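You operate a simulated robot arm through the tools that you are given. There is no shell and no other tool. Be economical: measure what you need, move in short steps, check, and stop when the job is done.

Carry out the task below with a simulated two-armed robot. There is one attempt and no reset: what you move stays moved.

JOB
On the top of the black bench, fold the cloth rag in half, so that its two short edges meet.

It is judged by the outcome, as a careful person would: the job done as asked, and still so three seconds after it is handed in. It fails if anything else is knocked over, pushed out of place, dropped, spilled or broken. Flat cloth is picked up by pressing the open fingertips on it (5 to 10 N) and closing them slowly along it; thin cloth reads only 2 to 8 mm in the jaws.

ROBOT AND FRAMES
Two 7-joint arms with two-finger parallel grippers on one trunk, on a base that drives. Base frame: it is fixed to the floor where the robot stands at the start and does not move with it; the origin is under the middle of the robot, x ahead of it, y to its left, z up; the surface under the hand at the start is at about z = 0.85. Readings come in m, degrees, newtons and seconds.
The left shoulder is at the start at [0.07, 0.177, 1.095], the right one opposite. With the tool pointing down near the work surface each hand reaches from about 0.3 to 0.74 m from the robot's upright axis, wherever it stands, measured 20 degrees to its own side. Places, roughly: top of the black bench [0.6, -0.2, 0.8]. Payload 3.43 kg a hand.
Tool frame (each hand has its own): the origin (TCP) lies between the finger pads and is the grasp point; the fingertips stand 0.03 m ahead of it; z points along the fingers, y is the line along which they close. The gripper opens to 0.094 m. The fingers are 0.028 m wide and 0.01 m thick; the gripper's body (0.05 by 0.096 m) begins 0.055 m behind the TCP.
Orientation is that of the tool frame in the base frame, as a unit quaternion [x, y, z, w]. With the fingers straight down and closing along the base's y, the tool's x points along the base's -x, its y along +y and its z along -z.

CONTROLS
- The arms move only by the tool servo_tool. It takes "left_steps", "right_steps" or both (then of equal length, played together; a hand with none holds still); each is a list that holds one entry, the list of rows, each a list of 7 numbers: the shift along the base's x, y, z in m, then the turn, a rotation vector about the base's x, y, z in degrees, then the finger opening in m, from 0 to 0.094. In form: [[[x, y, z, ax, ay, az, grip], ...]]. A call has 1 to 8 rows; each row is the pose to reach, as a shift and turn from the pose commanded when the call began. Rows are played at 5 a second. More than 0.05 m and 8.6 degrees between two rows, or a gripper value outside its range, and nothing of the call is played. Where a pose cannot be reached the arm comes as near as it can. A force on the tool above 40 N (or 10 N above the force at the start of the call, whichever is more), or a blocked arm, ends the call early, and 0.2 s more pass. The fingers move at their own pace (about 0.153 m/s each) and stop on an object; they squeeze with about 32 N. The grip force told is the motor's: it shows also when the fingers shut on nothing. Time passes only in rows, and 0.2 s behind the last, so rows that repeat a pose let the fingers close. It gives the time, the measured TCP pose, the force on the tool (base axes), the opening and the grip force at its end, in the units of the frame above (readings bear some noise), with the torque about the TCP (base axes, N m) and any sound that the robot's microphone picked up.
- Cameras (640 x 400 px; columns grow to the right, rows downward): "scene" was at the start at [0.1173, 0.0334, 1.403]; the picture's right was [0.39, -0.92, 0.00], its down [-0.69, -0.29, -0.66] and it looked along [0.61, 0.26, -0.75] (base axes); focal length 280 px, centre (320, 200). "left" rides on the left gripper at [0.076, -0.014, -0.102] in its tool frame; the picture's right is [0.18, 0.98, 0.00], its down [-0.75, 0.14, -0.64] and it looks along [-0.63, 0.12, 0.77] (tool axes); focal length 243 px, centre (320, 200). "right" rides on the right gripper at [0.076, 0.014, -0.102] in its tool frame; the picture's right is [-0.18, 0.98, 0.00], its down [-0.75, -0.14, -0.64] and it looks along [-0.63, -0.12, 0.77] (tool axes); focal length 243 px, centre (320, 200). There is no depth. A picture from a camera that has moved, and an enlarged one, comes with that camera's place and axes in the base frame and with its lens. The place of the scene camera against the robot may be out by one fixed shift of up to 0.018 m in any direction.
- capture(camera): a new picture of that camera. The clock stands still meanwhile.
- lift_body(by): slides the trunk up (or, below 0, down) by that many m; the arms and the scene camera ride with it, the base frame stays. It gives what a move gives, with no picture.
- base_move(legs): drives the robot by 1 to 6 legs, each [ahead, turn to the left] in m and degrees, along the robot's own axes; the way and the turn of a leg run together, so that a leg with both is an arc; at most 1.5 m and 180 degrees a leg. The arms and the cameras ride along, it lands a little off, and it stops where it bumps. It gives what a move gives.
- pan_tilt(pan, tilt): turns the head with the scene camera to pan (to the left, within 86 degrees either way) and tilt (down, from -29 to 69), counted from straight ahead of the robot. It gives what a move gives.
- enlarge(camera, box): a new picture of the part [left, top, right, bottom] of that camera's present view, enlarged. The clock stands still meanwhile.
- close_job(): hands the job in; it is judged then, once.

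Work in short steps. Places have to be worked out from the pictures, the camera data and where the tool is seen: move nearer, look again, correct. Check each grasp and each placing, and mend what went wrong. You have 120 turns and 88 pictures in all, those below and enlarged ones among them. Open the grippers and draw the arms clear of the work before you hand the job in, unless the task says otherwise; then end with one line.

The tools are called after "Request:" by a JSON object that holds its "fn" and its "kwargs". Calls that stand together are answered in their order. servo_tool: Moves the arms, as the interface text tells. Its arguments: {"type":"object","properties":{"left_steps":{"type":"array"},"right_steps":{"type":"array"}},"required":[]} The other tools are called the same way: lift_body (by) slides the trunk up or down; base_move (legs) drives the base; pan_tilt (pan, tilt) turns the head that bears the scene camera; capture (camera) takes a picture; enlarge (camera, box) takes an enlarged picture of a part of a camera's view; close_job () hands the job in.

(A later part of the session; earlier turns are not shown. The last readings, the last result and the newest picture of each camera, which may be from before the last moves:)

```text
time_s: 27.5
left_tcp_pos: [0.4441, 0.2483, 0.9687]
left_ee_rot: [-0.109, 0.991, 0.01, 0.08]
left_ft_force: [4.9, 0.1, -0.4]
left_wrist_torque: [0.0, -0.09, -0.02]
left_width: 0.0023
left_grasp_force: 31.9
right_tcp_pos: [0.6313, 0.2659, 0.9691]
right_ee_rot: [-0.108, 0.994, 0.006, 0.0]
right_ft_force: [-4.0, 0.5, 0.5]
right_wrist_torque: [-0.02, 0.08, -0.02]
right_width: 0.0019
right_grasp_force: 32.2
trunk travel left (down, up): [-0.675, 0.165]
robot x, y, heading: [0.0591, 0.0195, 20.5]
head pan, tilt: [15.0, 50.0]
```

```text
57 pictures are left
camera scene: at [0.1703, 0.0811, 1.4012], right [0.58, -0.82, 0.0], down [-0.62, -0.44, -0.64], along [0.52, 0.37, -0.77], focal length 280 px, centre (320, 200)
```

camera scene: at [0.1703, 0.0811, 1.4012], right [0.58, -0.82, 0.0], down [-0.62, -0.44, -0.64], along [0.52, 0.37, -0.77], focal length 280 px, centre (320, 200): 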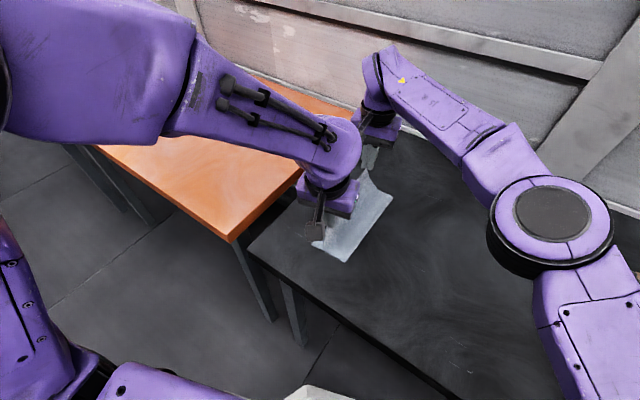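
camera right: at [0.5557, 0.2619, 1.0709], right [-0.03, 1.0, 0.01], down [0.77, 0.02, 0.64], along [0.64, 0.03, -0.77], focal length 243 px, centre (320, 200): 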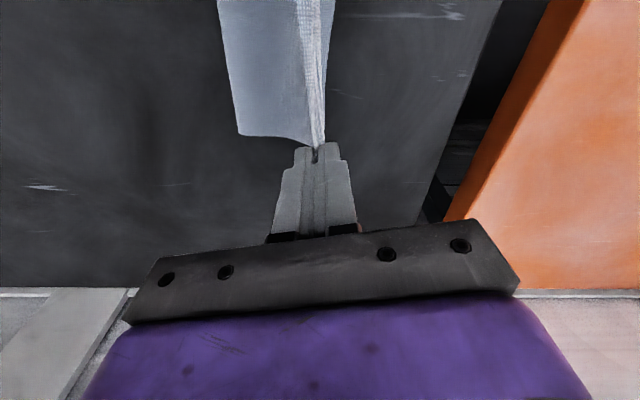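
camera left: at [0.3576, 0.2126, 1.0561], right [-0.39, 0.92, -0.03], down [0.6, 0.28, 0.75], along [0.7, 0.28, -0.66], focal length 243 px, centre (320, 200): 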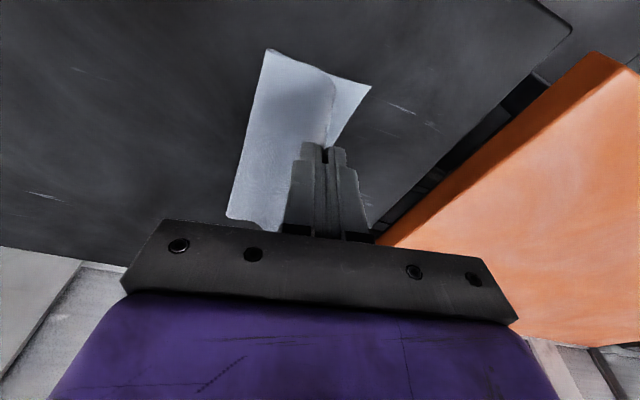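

The edge is now right above AD (D still at (0.426,0.281)). I'll square the hands to the edge, tilt them 15° so the held edge points outward, relax the 4 N tension between them, and lower partway.

Request:
{"fn": "servo_tool", "kwargs": {"left_steps": [[[0.002, 0.006, 0, -4, 0, -4, 0], [0.004, 0.012, -0.01, -8, 0, -8, 0], [0.004, 0.018, -0.02, -12, 0, -12, 0], [0.004, 0.025, -0.035, -15, 0, -15.5, 0], [0.004, 0.025, -0.035, -15, 0, -15.5, 0]]], "right_steps": [[[-0.001, 0, 0, -4, 0, -4, 0], [-0.001, 0, -0.01, -8, 0, -8, 0], [-0.002, -0.001, -0.02, -12, 0, -12, 0], [-0.002, -0.002, -0.035, -15, 0, -15.5, 0], [-0.002, -0.002, -0.035, -15, 0, -15.5, 0]]]}}

Request:
{"fn": "capture", "kwargs": {"camera": "left"}}

Request:
{"fn": "capture", "kwargs": {"camera": "right"}}

```text
time_s: 28.7
left_tcp_pos: [0.4491, 0.2714, 0.9343]
left_ee_rot: [0.017, 0.989, -0.13, 0.066]
left_ft_force: [0.1, -0.2, 0.2]
left_wrist_torque: [0.0, 0.04, 0.0]
left_width: 0.0018
left_grasp_force: 32.2
right_tcp_pos: [0.6059, 0.2411, 0.9249]
right_ee_rot: [0.028, 0.992, -0.121, -0.015]
right_ft_force: [-0.4, -0.6, 0.1]
right_wrist_torque: [0.08, 0.0, 0.01]
right_width: 0.0022
right_grasp_force: 32.4
right hand out of reach, approached as far as the arm can: row 2, 3, 4, 5
trunk travel left (down, up): [-0.675, 0.165]
robot x, y, heading: [0.0681, 0.0159, 20.1]
head pan, tilt: [15.0, 50.0]
```

```text
56 pictures are left
camera left: at [0.3597, 0.2845, 1.0245], right [-0.13, 0.95, -0.27], down [0.67, 0.29, 0.68], along [0.73, -0.09, -0.68], focal length 243 px, centre (320, 200)
```

left: 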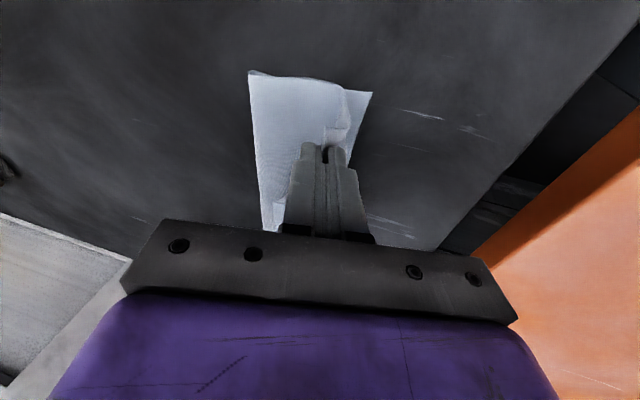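

```text
55 pictures are left
camera right: at [0.5372, 0.2853, 1.0221], right [0.24, 0.94, -0.24], down [0.77, -0.03, 0.64], along [0.6, -0.34, -0.73], focal length 243 px, centre (320, 200)
```

right: 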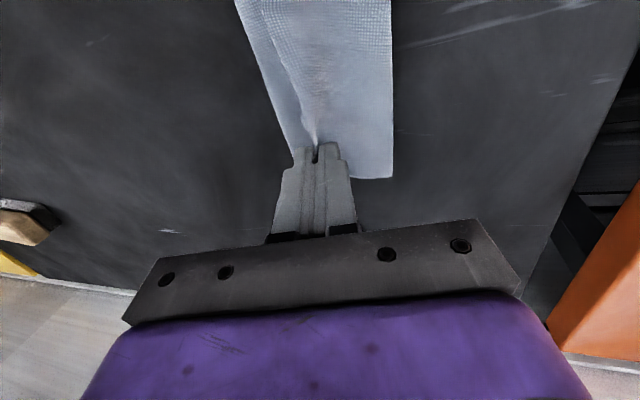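

The right can't reach with the tilt. I'll shift both hands back slightly, drive the base 5 cm nearer (so the net cloth motion is small), and continue.

Request:
{"fn": "servo_tool", "kwargs": {"left_steps": [[[-0.012, -0.005, 0, 0, 0, 0, 0], [-0.025, -0.01, 0, 0, 0, 0, 0], [-0.025, -0.01, 0, 0, 0, 0, 0]]], "right_steps": [[[-0.012, 0, 0.005, 0, 0, 0, 0], [-0.025, 0, 0.01, 0, 0, 0, 0], [-0.025, 0, 0.01, 0, 0, 0, 0]]]}}

Request:
{"fn": "base_move", "kwargs": {"legs": [[0.05, 1]]}}

```text
time_s: 29.5
left_tcp_pos: [0.4242, 0.2629, 0.9324]
left_ee_rot: [0.016, 0.989, -0.131, 0.065]
left_ft_force: [0.2, -0.4, 0.5]
left_wrist_torque: [0.03, 0.0, 0.02]
left_width: 0.002
left_grasp_force: 32.2
right_tcp_pos: [0.5827, 0.245, 0.933]
right_ee_rot: [0.028, 0.992, -0.124, -0.015]
right_ft_force: [-0.4, 0.7, -0.1]
right_wrist_torque: [0.01, 0.0, 0.03]
right_width: 0.0019
right_grasp_force: 32.1
trunk travel left (down, up): [-0.675, 0.165]
robot x, y, heading: [0.0668, 0.0181, 20.4]
head pan, tilt: [15.0, 50.0]
```

```text
time_s: 30.4
left_tcp_pos: [0.4604, 0.285, 0.9365]
left_ee_rot: [0.008, 0.989, -0.129, 0.069]
left_ft_force: [-0.4, 0.6, 0.6]
left_wrist_torque: [0.03, -0.07, -0.01]
left_width: 0.0022
left_grasp_force: 31.8
right_tcp_pos: [0.618, 0.2688, 0.9366]
right_ee_rot: [0.019, 0.992, -0.122, -0.012]
right_ft_force: [-0.6, 0.2, -0.4]
right_wrist_torque: [0.09, -0.06, 0.03]
right_width: 0.0021
right_grasp_force: 31.9
trunk travel left (down, up): [-0.675, 0.165]
robot x, y, heading: [0.1124, 0.033, 21.6]
head pan, tilt: [15.0, 50.0]
```

Now I'll spread the hands to their targets (left 0.448, right 0.630 in x), lower to 3 cm above, and look.

Request:
{"fn": "servo_tool", "kwargs": {"left_steps": [[[-0.006, -0.006, -0.01, 0, 0, 0, 0], [-0.012, -0.012, -0.02, 0, 0, -1, 0], [-0.012, -0.012, -0.03, 0, 0, -1, 0], [-0.012, -0.012, -0.03, 0, 0, -1, 0]]], "right_steps": [[[0.006, -0.002, -0.01, 0, 0, 0, 0], [0.01, -0.005, -0.02, 0, 0, -1, 0], [0.01, -0.005, -0.03, 0, 0, -1, 0], [0.01, -0.005, -0.03, 0, 0, -1, 0]]]}}

Request:
{"fn": "capture", "kwargs": {"camera": "left"}}

Request:
{"fn": "capture", "kwargs": {"camera": "right"}}

Request:
{"fn": "capture", "kwargs": {"camera": "scene"}}

```text
time_s: 31.4
left_tcp_pos: [0.4515, 0.2725, 0.9036]
left_ee_rot: [0.016, 0.989, -0.131, 0.065]
left_ft_force: [0.5, 0.2, -0.3]
left_wrist_torque: [0.0, 0.01, 0.04]
left_width: 0.0019
left_grasp_force: 31.7
right_tcp_pos: [0.6322, 0.2655, 0.9058]
right_ee_rot: [0.027, 0.992, -0.123, -0.013]
right_ft_force: [-0.3, -0.8, 0.7]
right_wrist_torque: [0.05, -0.04, 0.06]
right_width: 0.002
right_grasp_force: 31.3
trunk travel left (down, up): [-0.675, 0.165]
robot x, y, heading: [0.1079, 0.0334, 21.6]
head pan, tilt: [15.0, 50.0]
```

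```text
54 pictures are left
camera left: at [0.3619, 0.2866, 0.9933], right [-0.13, 0.95, -0.28], down [0.67, 0.29, 0.68], along [0.73, -0.09, -0.68], focal length 243 px, centre (320, 200)
```

left: 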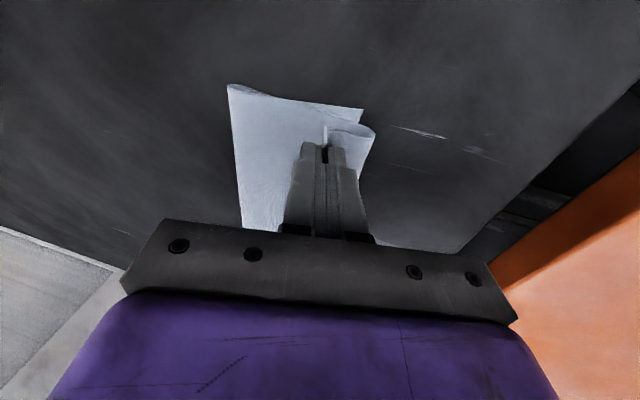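

```text
53 pictures are left
camera right: at [0.5619, 0.3092, 1.0026], right [0.23, 0.94, -0.24], down [0.77, -0.02, 0.64], along [0.6, -0.34, -0.73], focal length 243 px, centre (320, 200)
```

right: 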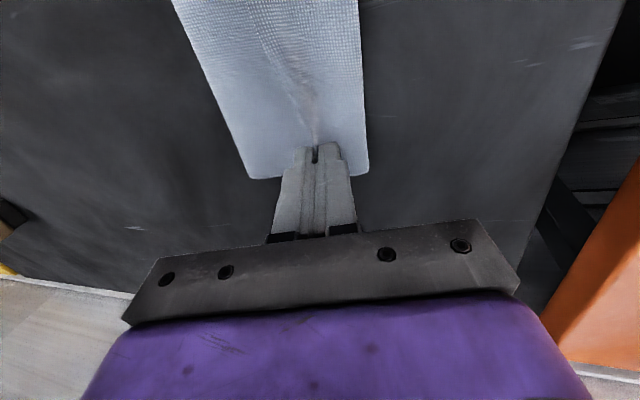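

```text
52 pictures are left
camera scene: at [0.2134, 0.0998, 1.4013], right [0.59, -0.81, 0.0], down [-0.62, -0.45, -0.64], along [0.52, 0.38, -0.77], focal length 280 px, centre (320, 200)
```

scene: 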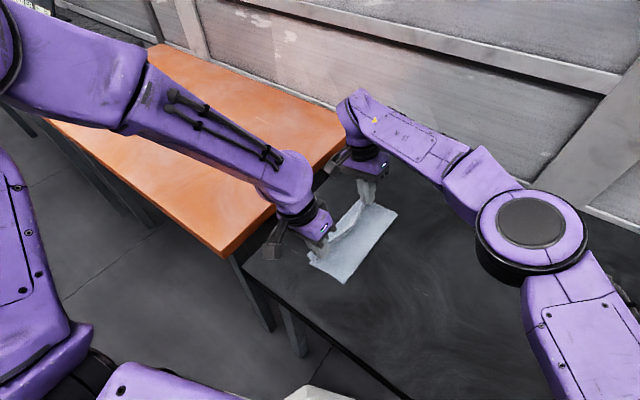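

The fold line has rolled to y≈0.19, too near AD, because I passed over too high, leaving a bulge. I'll carry the edge back in an arc so the lower layer lies down again, then redo the arc with a tighter radius.

Request:
{"fn": "servo_tool", "kwargs": {"left_steps": [[[0, -0.02, 0.04, 0, 0, 0, 0], [0, -0.045, 0.07, 0, 0, 0, 0], [0, -0.08, 0.085, 0, 0, 0, 0], [0, -0.115, 0.085, 0, 0, 0, 0], [0, -0.14, 0.075, 0, 0, 0, 0], [0, -0.15, 0.06, 0, 0, 0, 0], [0, -0.15, 0.06, 0, 0, 0, 0]]], "right_steps": [[[0, -0.02, 0.04, 0, 0, 0, 0], [0, -0.045, 0.07, 0, 0, 0, 0], [0, -0.08, 0.085, 0, 0, 0, 0], [0, -0.115, 0.085, 0, 0, 0, 0], [0, -0.14, 0.075, 0, 0, 0, 0], [0, -0.15, 0.06, 0, 0, 0, 0], [0, -0.15, 0.06, 0, 0, 0, 0]]]}}

Request:
{"fn": "capture", "kwargs": {"camera": "left"}}

Request:
{"fn": "capture", "kwargs": {"camera": "right"}}

```text
time_s: 33.0
left_tcp_pos: [0.4525, 0.1249, 0.9618]
left_ee_rot: [0.016, 0.989, -0.131, 0.065]
left_ft_force: [0.1, -0.7, -0.1]
left_wrist_torque: [0.02, 0.02, 0.03]
left_width: 0.0024
left_grasp_force: 31.4
right_tcp_pos: [0.631, 0.1168, 0.9626]
right_ee_rot: [0.027, 0.992, -0.123, -0.014]
right_ft_force: [1.1, -0.6, 0.2]
right_wrist_torque: [0.01, 0.03, -0.02]
right_width: 0.0019
right_grasp_force: 31.6
trunk travel left (down, up): [-0.675, 0.165]
robot x, y, heading: [0.1091, 0.0352, 21.3]
head pan, tilt: [15.0, 50.0]
```

```text
51 pictures are left
camera left: at [0.3637, 0.1384, 1.0533], right [-0.13, 0.95, -0.28], down [0.67, 0.29, 0.68], along [0.73, -0.09, -0.68], focal length 243 px, centre (320, 200)
```

left: 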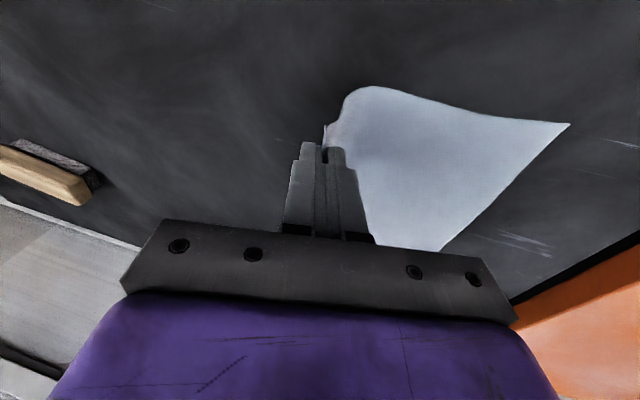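

```text
50 pictures are left
camera right: at [0.561, 0.1595, 1.061], right [0.23, 0.94, -0.25], down [0.77, -0.02, 0.64], along [0.6, -0.34, -0.73], focal length 243 px, centre (320, 200)
```

right: 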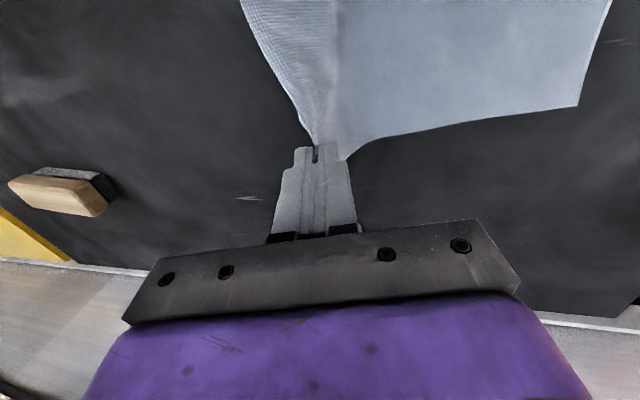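

The lower layer lies flat again with AD at y≈0.275. Now I'll make a tighter arc over to AD, ending with the fingertips about 1 cm above the bench.

Request:
{"fn": "servo_tool", "kwargs": {"left_steps": [[[0, 0.031, 0.014, 0, 0, 0, 0], [0, 0.066, 0.01, 0, 0, 0, 0], [0, 0.1, -0.008, 0, 0, 0, 0], [0, 0.126, -0.036, 0, 0, 0, 0], [0, 0.14, -0.058, 0, 0, 0, 0], [0, 0.146, -0.072, 0, 0, 0, 0], [0, 0.146, -0.072, 0, 0, 0, 0]]], "right_steps": [[[0, 0.031, 0.014, 0, 0, 0, 0], [0, 0.066, 0.01, 0, 0, 0, 0], [0, 0.1, -0.008, 0, 0, 0, 0], [0, 0.126, -0.036, 0, 0, 0, 0], [0, 0.14, -0.058, 0, 0, 0, 0], [0, 0.146, -0.072, 0, 0, 0, 0], [0, 0.146, -0.072, 0, 0, 0, 0]]]}}

Request:
{"fn": "capture", "kwargs": {"camera": "left"}}

Request:
{"fn": "capture", "kwargs": {"camera": "right"}}

```text
time_s: 34.6
left_tcp_pos: [0.4518, 0.2701, 0.8912]
left_ee_rot: [0.017, 0.989, -0.131, 0.066]
left_ft_force: [0.5, 0.7, -0.2]
left_wrist_torque: [0.03, -0.01, 0.02]
left_width: 0.0019
left_grasp_force: 31.8
right_tcp_pos: [0.6334, 0.2625, 0.8922]
right_ee_rot: [0.028, 0.992, -0.123, -0.014]
right_ft_force: [0.0, -0.4, 1.0]
right_wrist_torque: [0.01, 0.02, 0.0]
right_width: 0.0022
right_grasp_force: 32.0
trunk travel left (down, up): [-0.675, 0.165]
robot x, y, heading: [0.1124, 0.036, 21.4]
head pan, tilt: [15.0, 50.0]
```

```text
49 pictures are left
camera left: at [0.3632, 0.2843, 0.9821], right [-0.13, 0.95, -0.28], down [0.67, 0.29, 0.68], along [0.73, -0.1, -0.68], focal length 243 px, centre (320, 200)
```

left: 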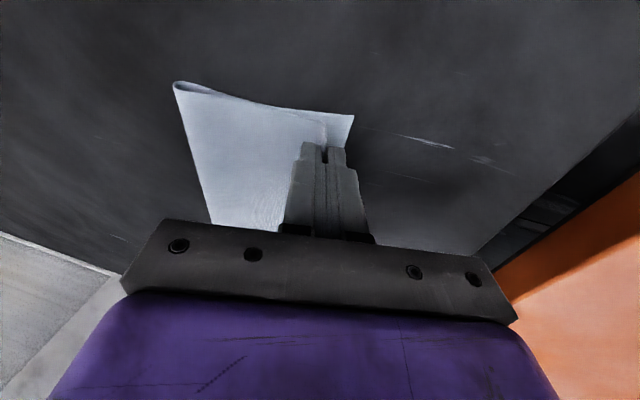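

```text
48 pictures are left
camera right: at [0.5628, 0.3053, 0.9887], right [0.23, 0.94, -0.24], down [0.77, -0.02, 0.64], along [0.6, -0.34, -0.73], focal length 243 px, centre (320, 200)
```

right: 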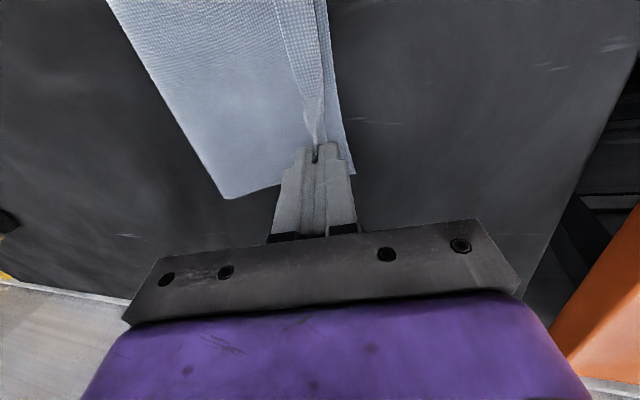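

Very good: fold line at y≈0.156 and the held edge over AD. I'll lower until the tips nearly touch, open gently, and lift straight off.

Request:
{"fn": "servo_tool", "kwargs": {"left_steps": [[[0, 0.002, -0.005, 0, 0, 0, 0], [0, 0.003, -0.009, 0, 0, 0, 0], [0, 0.003, -0.009, 0, 0, 0, 0.008], [0, 0.003, -0.008, 0, 0, 0, 0.016], [0, 0.003, -0.006, 0, 0, 0, 0.024], [0, 0.003, -0.004, 0, 0, 0, 0.03], [0, 0.003, -0.004, 0, 0, 0, 0.03]]], "right_steps": [[[0, 0.002, -0.005, 0, 0, 0, 0], [0, 0.003, -0.009, 0, 0, 0, 0], [0, 0.003, -0.009, 0, 0, 0, 0.008], [0, 0.003, -0.008, 0, 0, 0, 0.016], [0, 0.003, -0.006, 0, 0, 0, 0.024], [0, 0.003, -0.004, 0, 0, 0, 0.03], [0, 0.003, -0.004, 0, 0, 0, 0.03]]]}}

Request:
{"fn": "capture", "kwargs": {"camera": "left"}}

Request:
{"fn": "capture", "kwargs": {"camera": "right"}}

```text
time_s: 36.2
left_tcp_pos: [0.4528, 0.2737, 0.8868]
left_ee_rot: [0.017, 0.989, -0.131, 0.064]
left_ft_force: [-0.4, 0.1, 0.6]
left_wrist_torque: [0.05, 0.0, 0.02]
left_width: 0.0299
left_grasp_force: 0.1
right_tcp_pos: [0.6313, 0.2663, 0.8878]
right_ee_rot: [0.026, 0.992, -0.123, -0.014]
right_ft_force: [0.0, 0.5, -0.1]
right_wrist_torque: [0.02, 0.0, 0.0]
right_width: 0.0299
right_grasp_force: 0.1
trunk travel left (down, up): [-0.675, 0.165]
robot x, y, heading: [0.1109, 0.0348, 21.3]
head pan, tilt: [15.0, 50.0]
```

```text
47 pictures are left
camera left: at [0.3633, 0.2869, 0.978], right [-0.13, 0.95, -0.28], down [0.67, 0.29, 0.68], along [0.73, -0.09, -0.68], focal length 243 px, centre (320, 200)
```

left: 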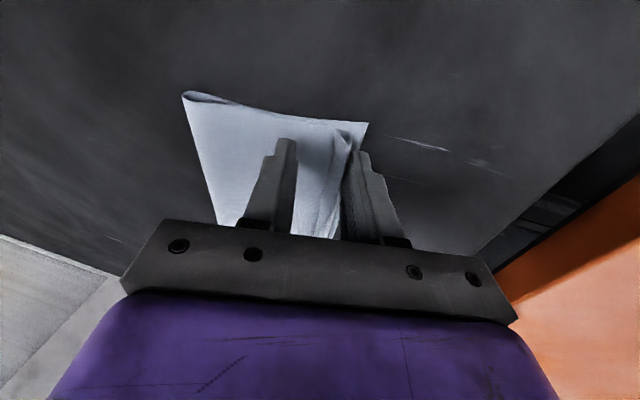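

```text
46 pictures are left
camera right: at [0.5622, 0.3091, 0.9847], right [0.23, 0.94, -0.25], down [0.77, -0.02, 0.64], along [0.6, -0.34, -0.73], focal length 243 px, centre (320, 200)
```

right: 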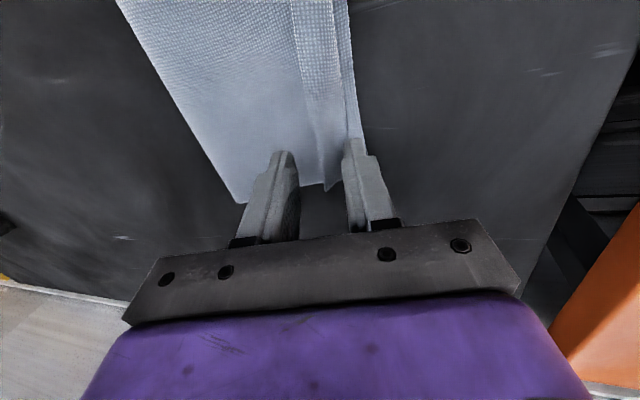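

The edge strip is released and leans outward over AD. I'll lift both hands straight up and look.

Request:
{"fn": "servo_tool", "kwargs": {"left_steps": [[[0, 0.002, 0.015, 0, 0, 0, 0.035], [0, 0.004, 0.04, 0, 0, 0, 0.035], [0, 0.004, 0.08, 0, 0, 0, 0.035], [0, 0.004, 0.12, 0, 0, 0, 0.035], [0, 0.004, 0.12, 0, 0, 0, 0.035]]], "right_steps": [[[0, 0.002, 0.015, 0, 0, 0, 0.035], [0, 0.004, 0.04, 0, 0, 0, 0.035], [0, 0.004, 0.08, 0, 0, 0, 0.035], [0, 0.004, 0.12, 0, 0, 0, 0.035], [0, 0.004, 0.12, 0, 0, 0, 0.035]]]}}

Request:
{"fn": "capture", "kwargs": {"camera": "left"}}

Request:
{"fn": "capture", "kwargs": {"camera": "right"}}

```text
time_s: 37.4
left_tcp_pos: [0.454, 0.2762, 1.006]
left_ee_rot: [0.016, 0.989, -0.131, 0.065]
left_ft_force: [0.6, -0.6, 0.4]
left_wrist_torque: [0.01, -0.01, 0.0]
left_width: 0.0349
left_grasp_force: 0.0
right_tcp_pos: [0.6323, 0.2705, 1.0087]
right_ee_rot: [0.027, 0.992, -0.124, -0.015]
right_ft_force: [-0.2, -0.1, 0.1]
right_wrist_torque: [0.0, -0.01, -0.04]
right_width: 0.0346
right_grasp_force: 0.1
trunk travel left (down, up): [-0.675, 0.165]
robot x, y, heading: [0.1064, 0.0327, 21.1]
head pan, tilt: [15.0, 50.0]
```

```text
45 pictures are left
camera left: at [0.3642, 0.2901, 1.0972], right [-0.13, 0.95, -0.28], down [0.67, 0.29, 0.68], along [0.73, -0.1, -0.68], focal length 243 px, centre (320, 200)
```

left: 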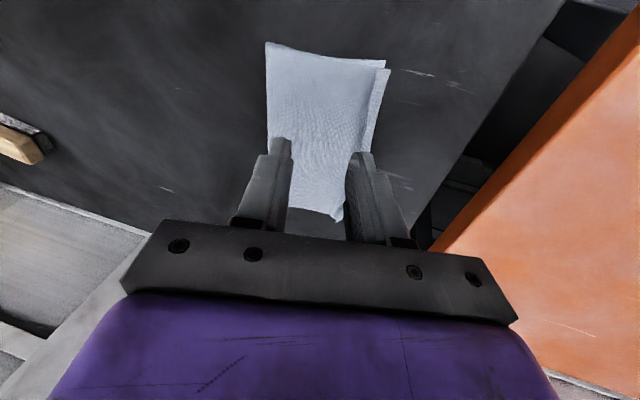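

```text
44 pictures are left
camera right: at [0.5637, 0.3135, 1.1055], right [0.23, 0.94, -0.25], down [0.77, -0.02, 0.64], along [0.6, -0.34, -0.73], focal length 243 px, centre (320, 200)
```

right: 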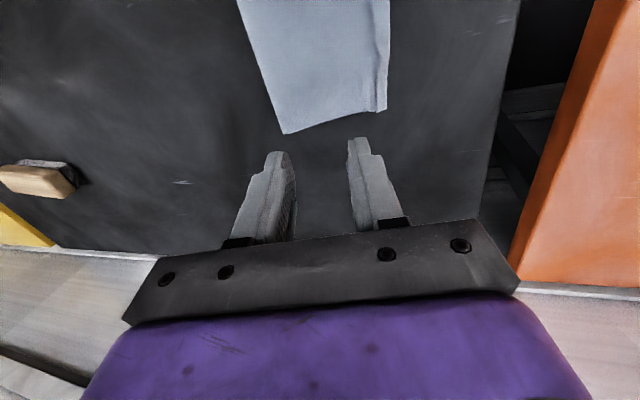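

The rag is folded. I'll zoom in to check how well the edges align.

Request:
{"fn": "enlarge", "kwargs": {"camera": "left", "box": [250, 30, 410, 130]}}

Request:
{"fn": "enlarge", "kwargs": {"camera": "right", "box": [230, 0, 430, 125]}}

```text
4.00 times, centred on (330, 80) of left
camera zoom: at [0.3642, 0.2901, 1.0972], right [-0.13, 0.95, -0.28], down [0.67, 0.29, 0.68], along [0.73, -0.1, -0.68], focal length 970 px, centre (280, 680)
```

zoom: 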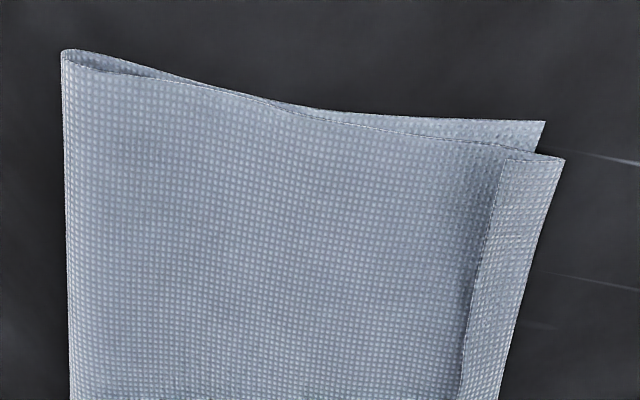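

```text
3.20 times, centred on (330, 62) of right
camera zoom: at [0.5637, 0.3135, 1.1055], right [0.23, 0.94, -0.25], down [0.77, -0.02, 0.64], along [0.6, -0.34, -0.73], focal length 776 px, centre (288, 640)
```

zoom: 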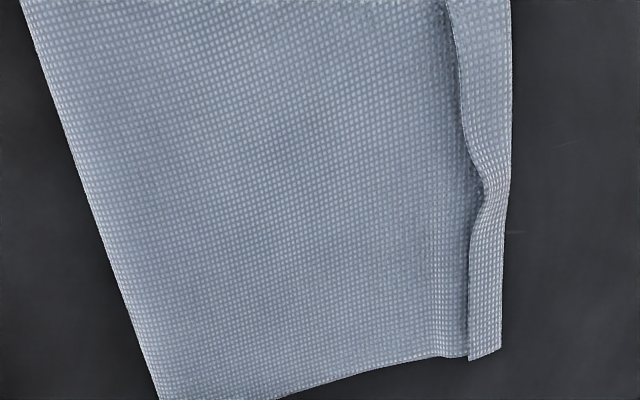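

There's a strip along the meeting edge that is raised or turned. I'll move the hands apart and look with the head camera, enlarged.

Request:
{"fn": "servo_tool", "kwargs": {"left_steps": [[[-0.02, 0.03, 0.02, 0, 0, 0, 0.035], [-0.05, 0.06, 0.03, 0, 0, 0, 0.035], [-0.07, 0.1, 0.03, 0, 0, 0, 0.035], [-0.08, 0.13, 0.03, 0, 0, 0, 0.035], [-0.08, 0.13, 0.03, 0, 0, 0, 0.035]]], "right_steps": [[[0, -0.04, 0.01, 0, 0, 0, 0.035], [0, -0.08, 0.01, 0, 0, 0, 0.035], [0, -0.12, 0.01, 0, 0, 0, 0.035], [0, -0.16, 0.01, 0, 0, 0, 0.035], [0, -0.16, 0.01, 0, 0, 0, 0.035]]]}}

Request:
{"fn": "capture", "kwargs": {"camera": "scene"}}

Request:
{"fn": "capture", "kwargs": {"camera": "left"}}

Request:
{"fn": "capture", "kwargs": {"camera": "right"}}

```text
time_s: 38.6
left_tcp_pos: [0.3726, 0.4088, 1.0366]
left_ee_rot: [0.016, 0.989, -0.13, 0.066]
left_ft_force: [0.4, 0.2, 1.3]
left_wrist_torque: [0.02, -0.02, 0.0]
left_width: 0.0348
left_grasp_force: 0.1
right_tcp_pos: [0.6324, 0.1099, 1.0195]
right_ee_rot: [0.027, 0.992, -0.123, -0.014]
right_ft_force: [-0.7, -0.3, 0.7]
right_wrist_torque: [-0.03, 0.01, -0.02]
right_width: 0.0348
right_grasp_force: 0.0
trunk travel left (down, up): [-0.675, 0.165]
robot x, y, heading: [0.1101, 0.0338, 21.4]
head pan, tilt: [15.0, 50.0]
```

```text
41 pictures are left
camera scene: at [0.2149, 0.1012, 1.401], right [0.59, -0.81, 0.0], down [-0.62, -0.45, -0.64], along [0.52, 0.38, -0.77], focal length 280 px, centre (320, 200)
```

scene: 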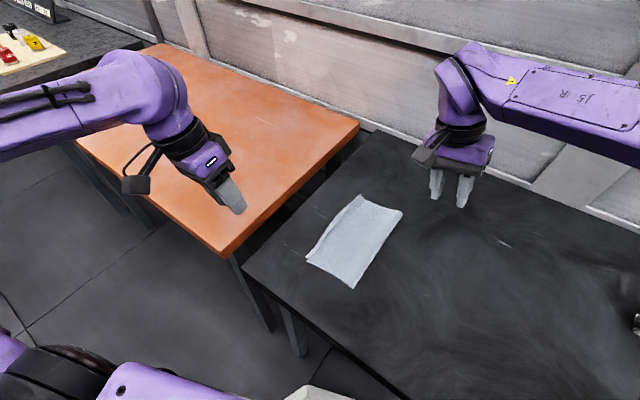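

```text
40 pictures are left
camera left: at [0.2849, 0.4219, 1.1263], right [-0.13, 0.95, -0.28], down [0.67, 0.29, 0.68], along [0.73, -0.09, -0.68], focal length 243 px, centre (320, 200)
```

left: 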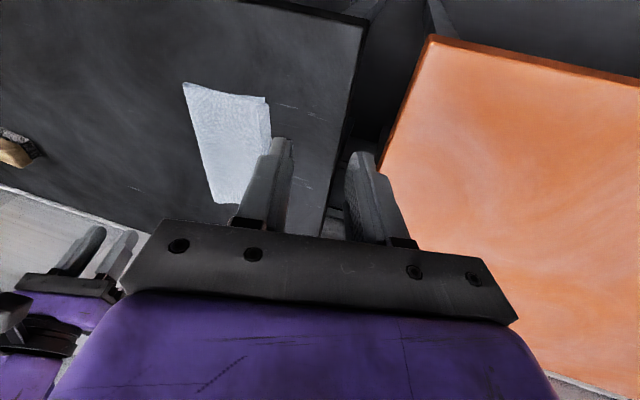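

```text
39 pictures are left
camera right: at [0.5617, 0.1541, 1.1157], right [0.23, 0.94, -0.25], down [0.77, -0.02, 0.64], along [0.6, -0.34, -0.73], focal length 243 px, centre (320, 200)
```

right: 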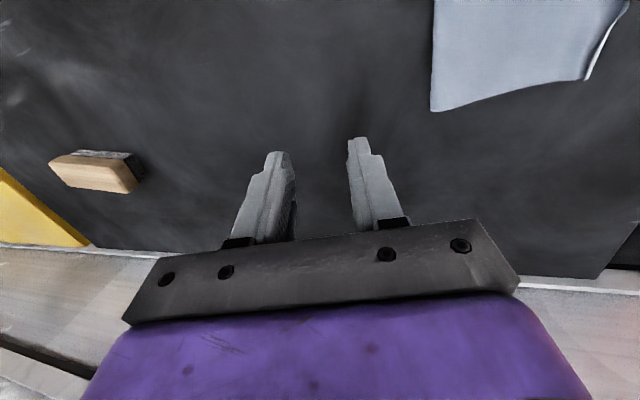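

Request:
{"fn": "enlarge", "kwargs": {"camera": "scene", "box": [290, 185, 418, 295]}}

Request:
{"fn": "enlarge", "kwargs": {"camera": "left", "box": [170, 75, 298, 210]}}

```text
3.64 times, centred on (354, 240) of scene
camera zoom: at [0.2149, 0.1012, 1.401], right [0.59, -0.81, 0.0], down [-0.62, -0.45, -0.64], along [0.52, 0.38, -0.77], focal length 1018 px, centre (196, 54)
```

zoom: 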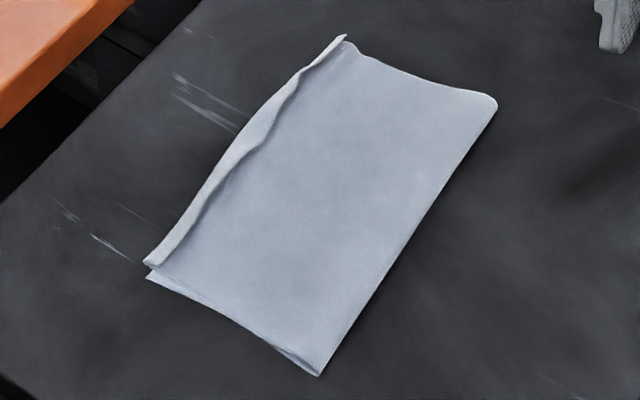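

```text
2.96 times, centred on (234, 142) of left
camera zoom: at [0.2849, 0.4219, 1.1263], right [-0.13, 0.95, -0.28], down [0.67, 0.29, 0.68], along [0.73, -0.09, -0.68], focal length 719 px, centre (575, 370)
```

zoom: 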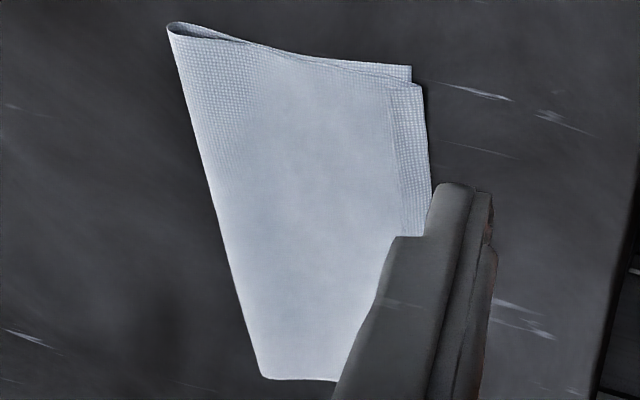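

I need a sharper look at the strip's shape, so I'll take tighter zooms at both corners.

Request:
{"fn": "enlarge", "kwargs": {"camera": "scene", "box": [312, 225, 352, 250]}}

Request:
{"fn": "enlarge", "kwargs": {"camera": "scene", "box": [340, 188, 380, 213]}}

Request:
{"fn": "enlarge", "kwargs": {"camera": "right", "box": [560, 0, 640, 100]}}

```text
16.00 times, centred on (332, 238) of scene
camera zoom: at [0.2149, 0.1012, 1.401], right [0.59, -0.81, 0.0], down [-0.62, -0.45, -0.64], along [0.52, 0.38, -0.77], focal length 4479 px, centre (128, -400)
```

zoom: 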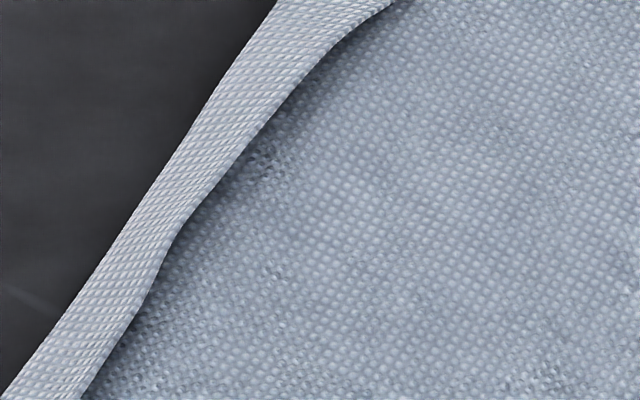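

```text
16.00 times, centred on (360, 200) of scene
camera zoom: at [0.2149, 0.1012, 1.401], right [0.59, -0.81, 0.0], down [-0.62, -0.45, -0.64], along [0.52, 0.38, -0.77], focal length 4479 px, centre (-320, 192)
```

zoom: 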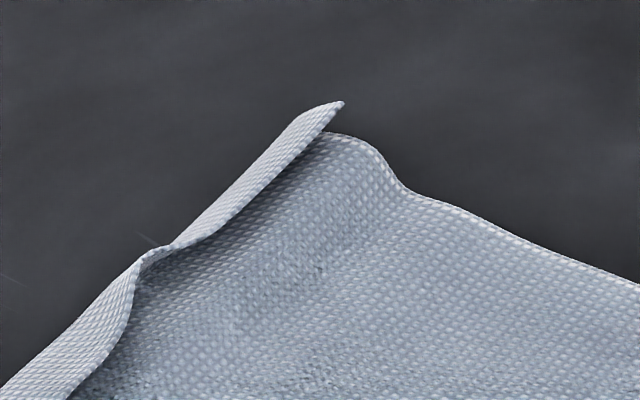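

```text
4.00 times, centred on (600, 50) of right
camera zoom: at [0.5617, 0.1541, 1.1157], right [0.23, 0.94, -0.25], down [0.77, -0.02, 0.64], along [0.6, -0.34, -0.73], focal length 970 px, centre (-800, 800)
```

zoom: 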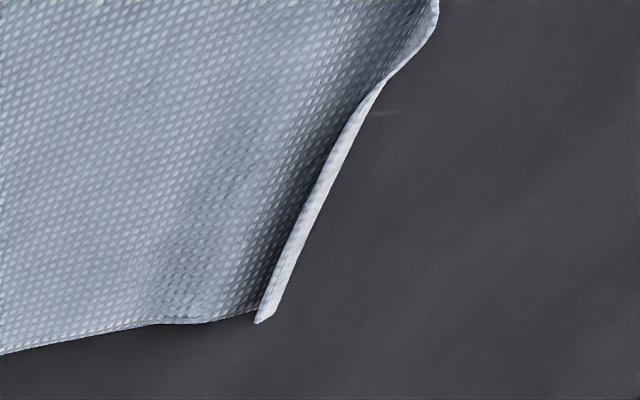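

The tight zooms show the carried edge is hooked: a ~12 mm lip is turned up and back over the top layer. I'll close the fingers and bring both hands just inside the lip, ready to sweep it outward.

Request:
{"fn": "servo_tool", "kwargs": {"left_steps": [[[0.02, -0.04, 0, 0, 0, 0, 0], [0.04, -0.08, -0.01, 0, 0, 0, 0], [0.06, -0.12, -0.02, 0, 0, 0, 0], [0.08, -0.161, -0.03, 0, 0, 0, 0], [0.08, -0.163, -0.07, 0, 0, 0, 0], [0.08, -0.163, -0.11, 0, 0, 0, 0], [0.08, -0.163, -0.137, 0, 0, 0, 0], [0.08, -0.163, -0.137, 0, 0, 0, 0]]], "right_steps": [[[0, 0.03, 0, 0, 0, 0, 0], [0, 0.06, 0, 0, 0, 0, 0], [0, 0.1, 0, 0, 0, 0, 0], [0, 0.128, -0.02, 0, 0, 0, 0], [0, 0.13, -0.06, 0, 0, 0, 0], [0, 0.13, -0.1, 0, 0, 0, 0], [0, 0.13, -0.12, 0, 0, 0, 0], [0, 0.13, -0.12, 0, 0, 0, 0]]]}}

Request:
{"fn": "capture", "kwargs": {"camera": "left"}}

Request:
{"fn": "capture", "kwargs": {"camera": "right"}}

```text
time_s: 40.4
left_tcp_pos: [0.451, 0.2451, 0.9007]
left_ee_rot: [0.017, 0.989, -0.131, 0.066]
left_ft_force: [0.0, -0.1, -0.9]
left_wrist_torque: [0.0, -0.02, 0.04]
left_width: 0.0
left_grasp_force: 31.8
right_tcp_pos: [0.6311, 0.2398, 0.8973]
right_ee_rot: [0.027, 0.992, -0.124, -0.014]
right_ft_force: [-0.4, 0.2, 0.9]
right_wrist_torque: [-0.01, 0.01, -0.02]
right_width: 0.0
right_grasp_force: 31.2
trunk travel left (down, up): [-0.675, 0.165]
robot x, y, heading: [0.1096, 0.0356, 21.4]
head pan, tilt: [15.0, 50.0]
```

```text
33 pictures are left
camera left: at [0.3627, 0.2595, 0.9909], right [-0.13, 0.95, -0.28], down [0.67, 0.29, 0.68], along [0.73, -0.1, -0.68], focal length 243 px, centre (320, 200)
```

left: 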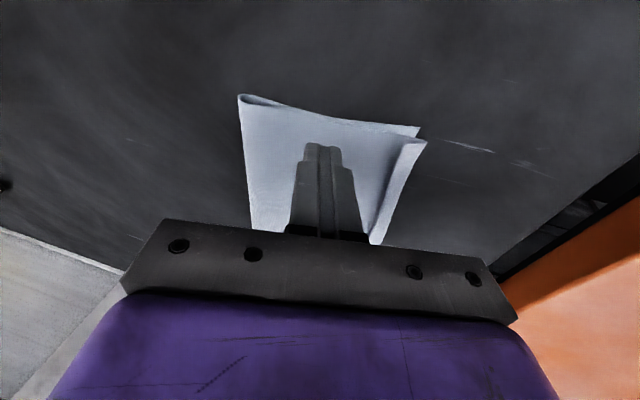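

```text
32 pictures are left
camera right: at [0.5621, 0.2829, 0.9943], right [0.23, 0.94, -0.25], down [0.77, -0.02, 0.64], along [0.6, -0.34, -0.73], focal length 243 px, centre (320, 200)
```

right: 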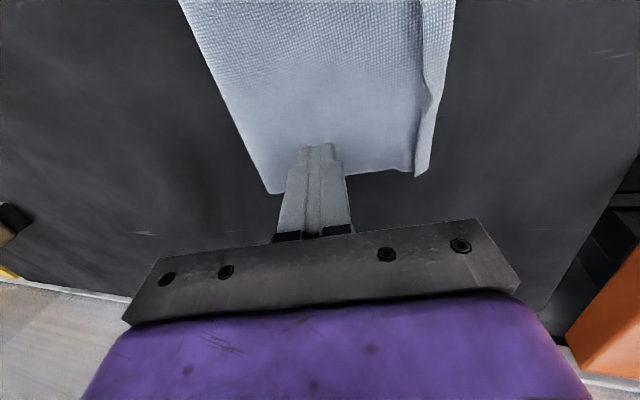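

The bend lies ~8 mm beyond AD and the lip adds ~12 mm, so the top layer overshoots about 2 cm. It's better to re-grip the lip, with fingers straddling it vertically, and re-lay it about 2 cm shorter.

Request:
{"fn": "servo_tool", "kwargs": {"left_steps": [[[0, 0, 0.03, 3, 0, 0, 0.0], [0, 0.01, 0.045, 7, 0, 0, 0.036], [0, 0.03, 0.045, 12, 0, 0, 0.036], [0, 0.044, 0.04, 15, 0, 0, 0.036], [0, 0.044, 0.02, 15, 0, 0, 0.036], [0, 0.044, 0.01, 15, 0, 0, 0.036], [0, 0.044, 0.01, 15, 0, 0, 0.036]]], "right_steps": [[[0, 0, 0.03, 3, 0, 0, 0.0], [0, 0.01, 0.045, 7, 0, 0, 0.036], [0, 0.03, 0.045, 12, 0, 0, 0.036], [0, 0.049, 0.04, 14, 0, 0, 0.036], [0, 0.049, 0.02, 14, 0, 0, 0.036], [0, 0.049, 0.01, 14, 0, 0, 0.036], [0, 0.049, 0.01, 14, 0, 0, 0.036]]]}}

Request:
{"fn": "capture", "kwargs": {"camera": "left"}}

Request:
{"fn": "capture", "kwargs": {"camera": "right"}}

```text
time_s: 42.0
left_tcp_pos: [0.4519, 0.2877, 0.91]
left_ee_rot: [0.025, 0.998, 0.0, 0.062]
left_ft_force: [0.6, 0.1, 0.8]
left_wrist_torque: [0.01, 0.01, 0.0]
left_width: 0.0359
left_grasp_force: 0.0
right_tcp_pos: [0.6322, 0.2882, 0.9074]
right_ee_rot: [0.025, 1.0, -0.001, -0.018]
right_ft_force: [0.4, 0.0, 0.9]
right_wrist_torque: [0.01, 0.0, 0.06]
right_width: 0.0362
right_grasp_force: 0.1
trunk travel left (down, up): [-0.675, 0.165]
robot x, y, heading: [0.111, 0.032, 21.2]
head pan, tilt: [15.0, 50.0]
```

```text
31 pictures are left
camera left: at [0.3621, 0.2773, 1.0016], right [-0.13, 0.99, -0.02], down [0.67, 0.11, 0.73], along [0.73, 0.08, -0.68], focal length 243 px, centre (320, 200)
```

left: 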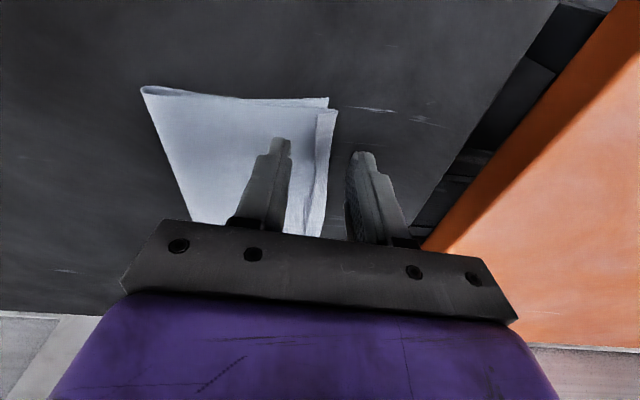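

```text
30 pictures are left
camera right: at [0.5616, 0.3068, 1.0128], right [0.23, 0.97, -0.01], down [0.77, -0.18, 0.62], along [0.6, -0.15, -0.79], focal length 243 px, centre (320, 200)
```

right: 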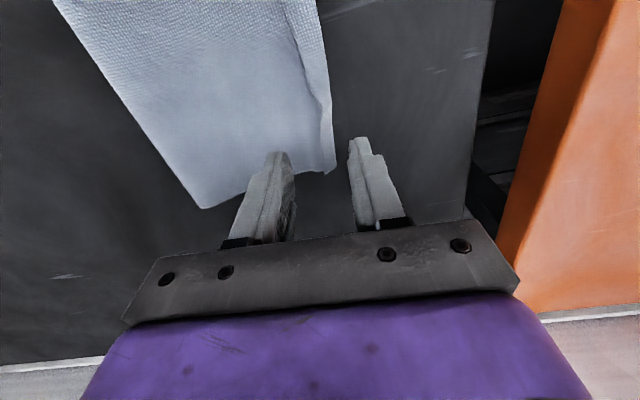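

The lip sits centrally between the open fingers of both hands (y≈0.288). I'll lower to light contact.

Request:
{"fn": "servo_tool", "kwargs": {"left_steps": [[[0, 0, -0.012, 0, 0, 0, 0.036], [0, 0, -0.022, 0, 0, 0, 0.036], [0, 0, -0.028, 0, 0, 0, 0.036], [0, 0, -0.031, 0, 0, 0, 0.036], [0, 0, -0.031, 0, 0, 0, 0.036]]], "right_steps": [[[0, 0, -0.012, 0, 0, 0, 0.036], [0, 0, -0.02, 0, 0, 0, 0.036], [0, 0, -0.026, 0, 0, 0, 0.036], [0, 0, -0.029, 0, 0, 0, 0.036], [0, 0, -0.029, 0, 0, 0, 0.036]]]}}

```text
time_s: 43.2
left_tcp_pos: [0.4532, 0.2871, 0.8832]
left_ee_rot: [0.023, 0.997, 0.0, 0.069]
left_ft_force: [-1.0, 1.3, 21.8]
left_wrist_torque: [-0.44, 0.25, -0.04]
left_width: 0.0359
left_grasp_force: 0.0
right_tcp_pos: [0.6294, 0.2867, 0.8816]
right_ee_rot: [0.025, 1.0, 0.0, -0.016]
right_ft_force: [0.0, -1.0, 6.5]
right_wrist_torque: [-0.13, -0.08, -0.03]
right_width: 0.0364
right_grasp_force: 0.1
trunk travel left (down, up): [-0.675, 0.165]
robot x, y, heading: [0.1083, 0.0361, 21.6]
head pan, tilt: [15.0, 50.0]
stopped in row 5 (left hand): the force on the tool passed its limit at 42 N (the readings are from after the stop); the commanded pose is now the measured one
```

The left pressed too hard; I'll ease both up ~2 mm so only the lip is caught, and close.

Request:
{"fn": "servo_tool", "kwargs": {"left_steps": [[[0, 0, 0.002, 0, 0, 0, 0.036], [0, 0, 0.002, 0, 0, 0, 0.028], [0, 0, 0.002, 0, 0, 0, 0.02], [0, 0, 0.002, 0, 0, 0, 0.012], [0, 0, 0.002, 0, 0, 0, 0.0], [0, 0, 0.002, 0, 0, 0, 0.0]]], "right_steps": [[[0, 0, 0.002, 0, 0, 0, 0.036], [0, 0, 0.002, 0, 0, 0, 0.028], [0, 0, 0.002, 0, 0, 0, 0.02], [0, 0, 0.002, 0, 0, 0, 0.012], [0, 0, 0.002, 0, 0, 0, 0.0], [0, 0, 0.002, 0, 0, 0, 0.0]]]}}

Request:
{"fn": "capture", "kwargs": {"camera": "left"}}

Request:
{"fn": "capture", "kwargs": {"camera": "right"}}

```text
time_s: 44.6
left_tcp_pos: [0.4547, 0.2869, 0.8826]
left_ee_rot: [0.024, 0.997, 0.001, 0.067]
left_ft_force: [1.1, -0.4, 15.1]
left_wrist_torque: [-0.12, 0.05, 0.02]
left_width: 0.0029
left_grasp_force: 32.3
right_tcp_pos: [0.631, 0.2866, 0.8824]
right_ee_rot: [0.026, 1.0, 0.0, -0.016]
right_ft_force: [-1.7, -0.8, 6.3]
right_wrist_torque: [-0.01, 0.09, 0.02]
right_width: 0.0022
right_grasp_force: 31.9
trunk travel left (down, up): [-0.675, 0.165]
robot x, y, heading: [0.1077, 0.0315, 21.6]
head pan, tilt: [15.0, 50.0]
```

```text
29 pictures are left
camera left: at [0.3639, 0.2758, 0.9732], right [-0.14, 0.99, -0.02], down [0.67, 0.11, 0.74], along [0.73, 0.09, -0.67], focal length 243 px, centre (320, 200)
```

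left: 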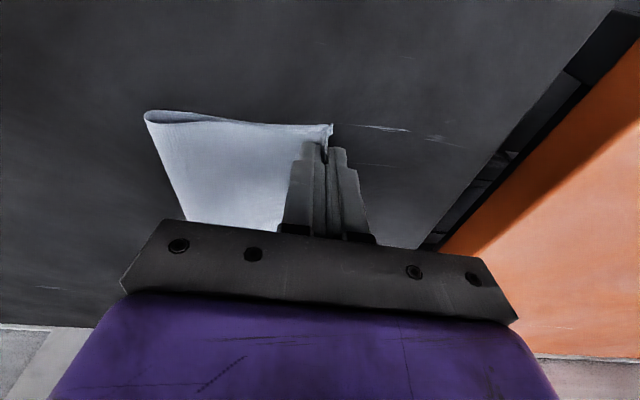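

```text
28 pictures are left
camera right: at [0.5608, 0.3051, 0.9868], right [0.23, 0.97, -0.01], down [0.77, -0.18, 0.62], along [0.6, -0.15, -0.79], focal length 243 px, centre (320, 200)
```

right: 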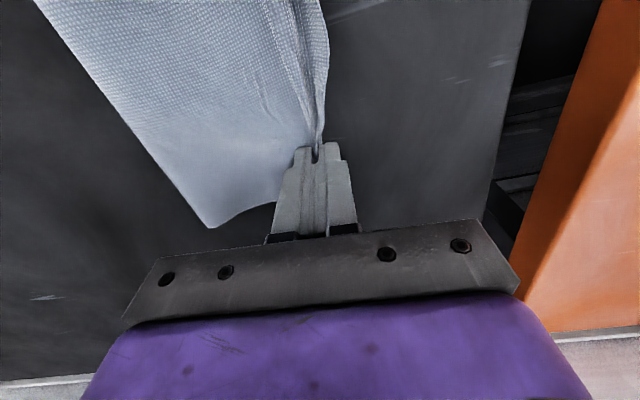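

Gripped (2.9 and 2.2 mm). I'll lift 4 cm, moving slightly back, and check that only the top layer came up.

Request:
{"fn": "servo_tool", "kwargs": {"left_steps": [[[0, -0.004, 0.012, 0, 0, 0, 0], [0, -0.015, 0.03, 0, 0, 0, 0], [0, -0.03, 0.045, 0, 0, 0, 0], [0, -0.03, 0.045, 0, 0, 0, 0]]], "right_steps": [[[0, -0.004, 0.012, 0, 0, 0, 0], [0, -0.015, 0.03, 0, 0, 0, 0], [0, -0.03, 0.045, 0, 0, 0, 0], [0, -0.03, 0.045, 0, 0, 0, 0]]]}}

Request:
{"fn": "capture", "kwargs": {"camera": "left"}}

Request:
{"fn": "capture", "kwargs": {"camera": "right"}}

```text
time_s: 45.6
left_tcp_pos: [0.4536, 0.2576, 0.9281]
left_ee_rot: [0.024, 0.997, -0.001, 0.067]
left_ft_force: [1.1, -0.4, -0.2]
left_wrist_torque: [-0.03, -0.01, -0.02]
left_width: 0.0027
left_grasp_force: 31.8
right_tcp_pos: [0.6326, 0.2577, 0.9247]
right_ee_rot: [0.026, 1.0, -0.002, -0.017]
right_ft_force: [-0.9, 0.0, -0.7]
right_wrist_torque: [0.01, 0.02, -0.01]
right_width: 0.0024
right_grasp_force: 32.5
trunk travel left (down, up): [-0.675, 0.165]
robot x, y, heading: [0.1089, 0.0348, 21.6]
head pan, tilt: [15.0, 50.0]
```

```text
27 pictures are left
camera left: at [0.3644, 0.2471, 1.0174], right [-0.14, 0.99, -0.02], down [0.67, 0.11, 0.74], along [0.73, 0.08, -0.68], focal length 243 px, centre (320, 200)
```

left: 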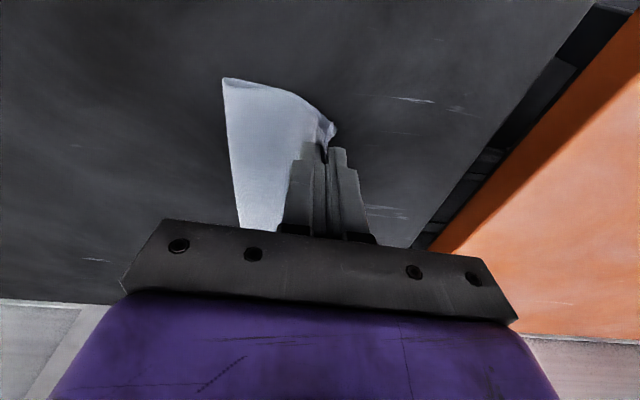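

```text
26 pictures are left
camera right: at [0.5629, 0.2768, 1.0306], right [0.23, 0.97, -0.01], down [0.77, -0.18, 0.62], along [0.6, -0.15, -0.79], focal length 243 px, centre (320, 200)
```

right: 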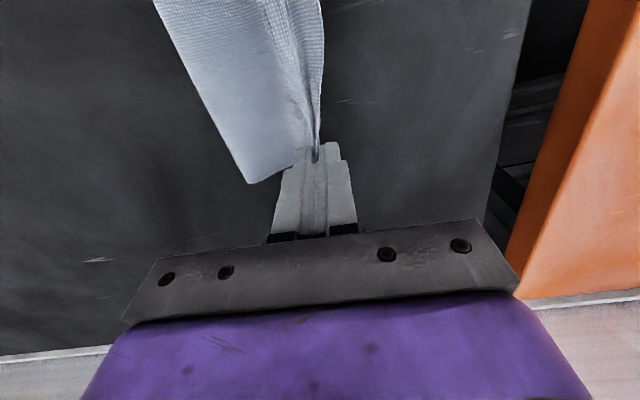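

The lower edge seems to have come up too: both layers are in the jaws. I'll zoom in to see how the two edges sit.

Request:
{"fn": "enlarge", "kwargs": {"camera": "left", "box": [210, 65, 370, 165]}}

Request:
{"fn": "enlarge", "kwargs": {"camera": "right", "box": [240, 0, 400, 190]}}

```text
4.00 times, centred on (290, 115) of left
camera zoom: at [0.3644, 0.2471, 1.0174], right [-0.14, 0.99, -0.02], down [0.67, 0.11, 0.74], along [0.73, 0.08, -0.68], focal length 970 px, centre (440, 540)
```

zoom: 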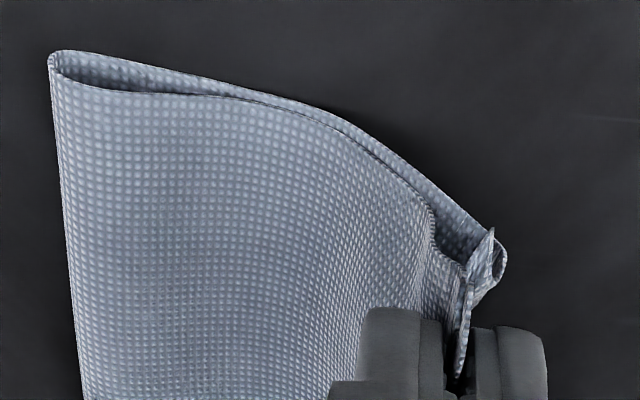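

```text
2.11 times, centred on (320, 95) of right
camera zoom: at [0.5629, 0.2768, 1.0306], right [0.23, 0.97, -0.01], down [0.77, -0.18, 0.62], along [0.6, -0.15, -0.79], focal length 511 px, centre (320, 421)
```

zoom: 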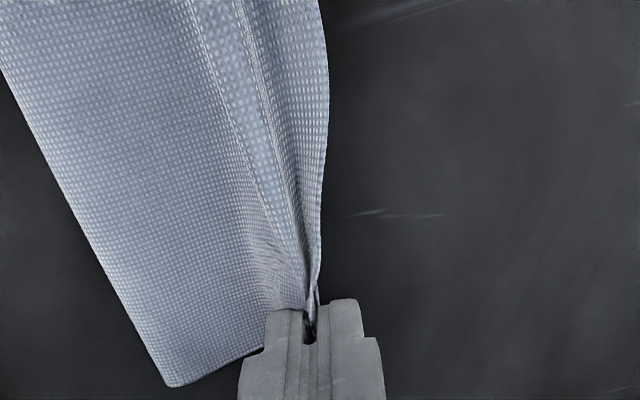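

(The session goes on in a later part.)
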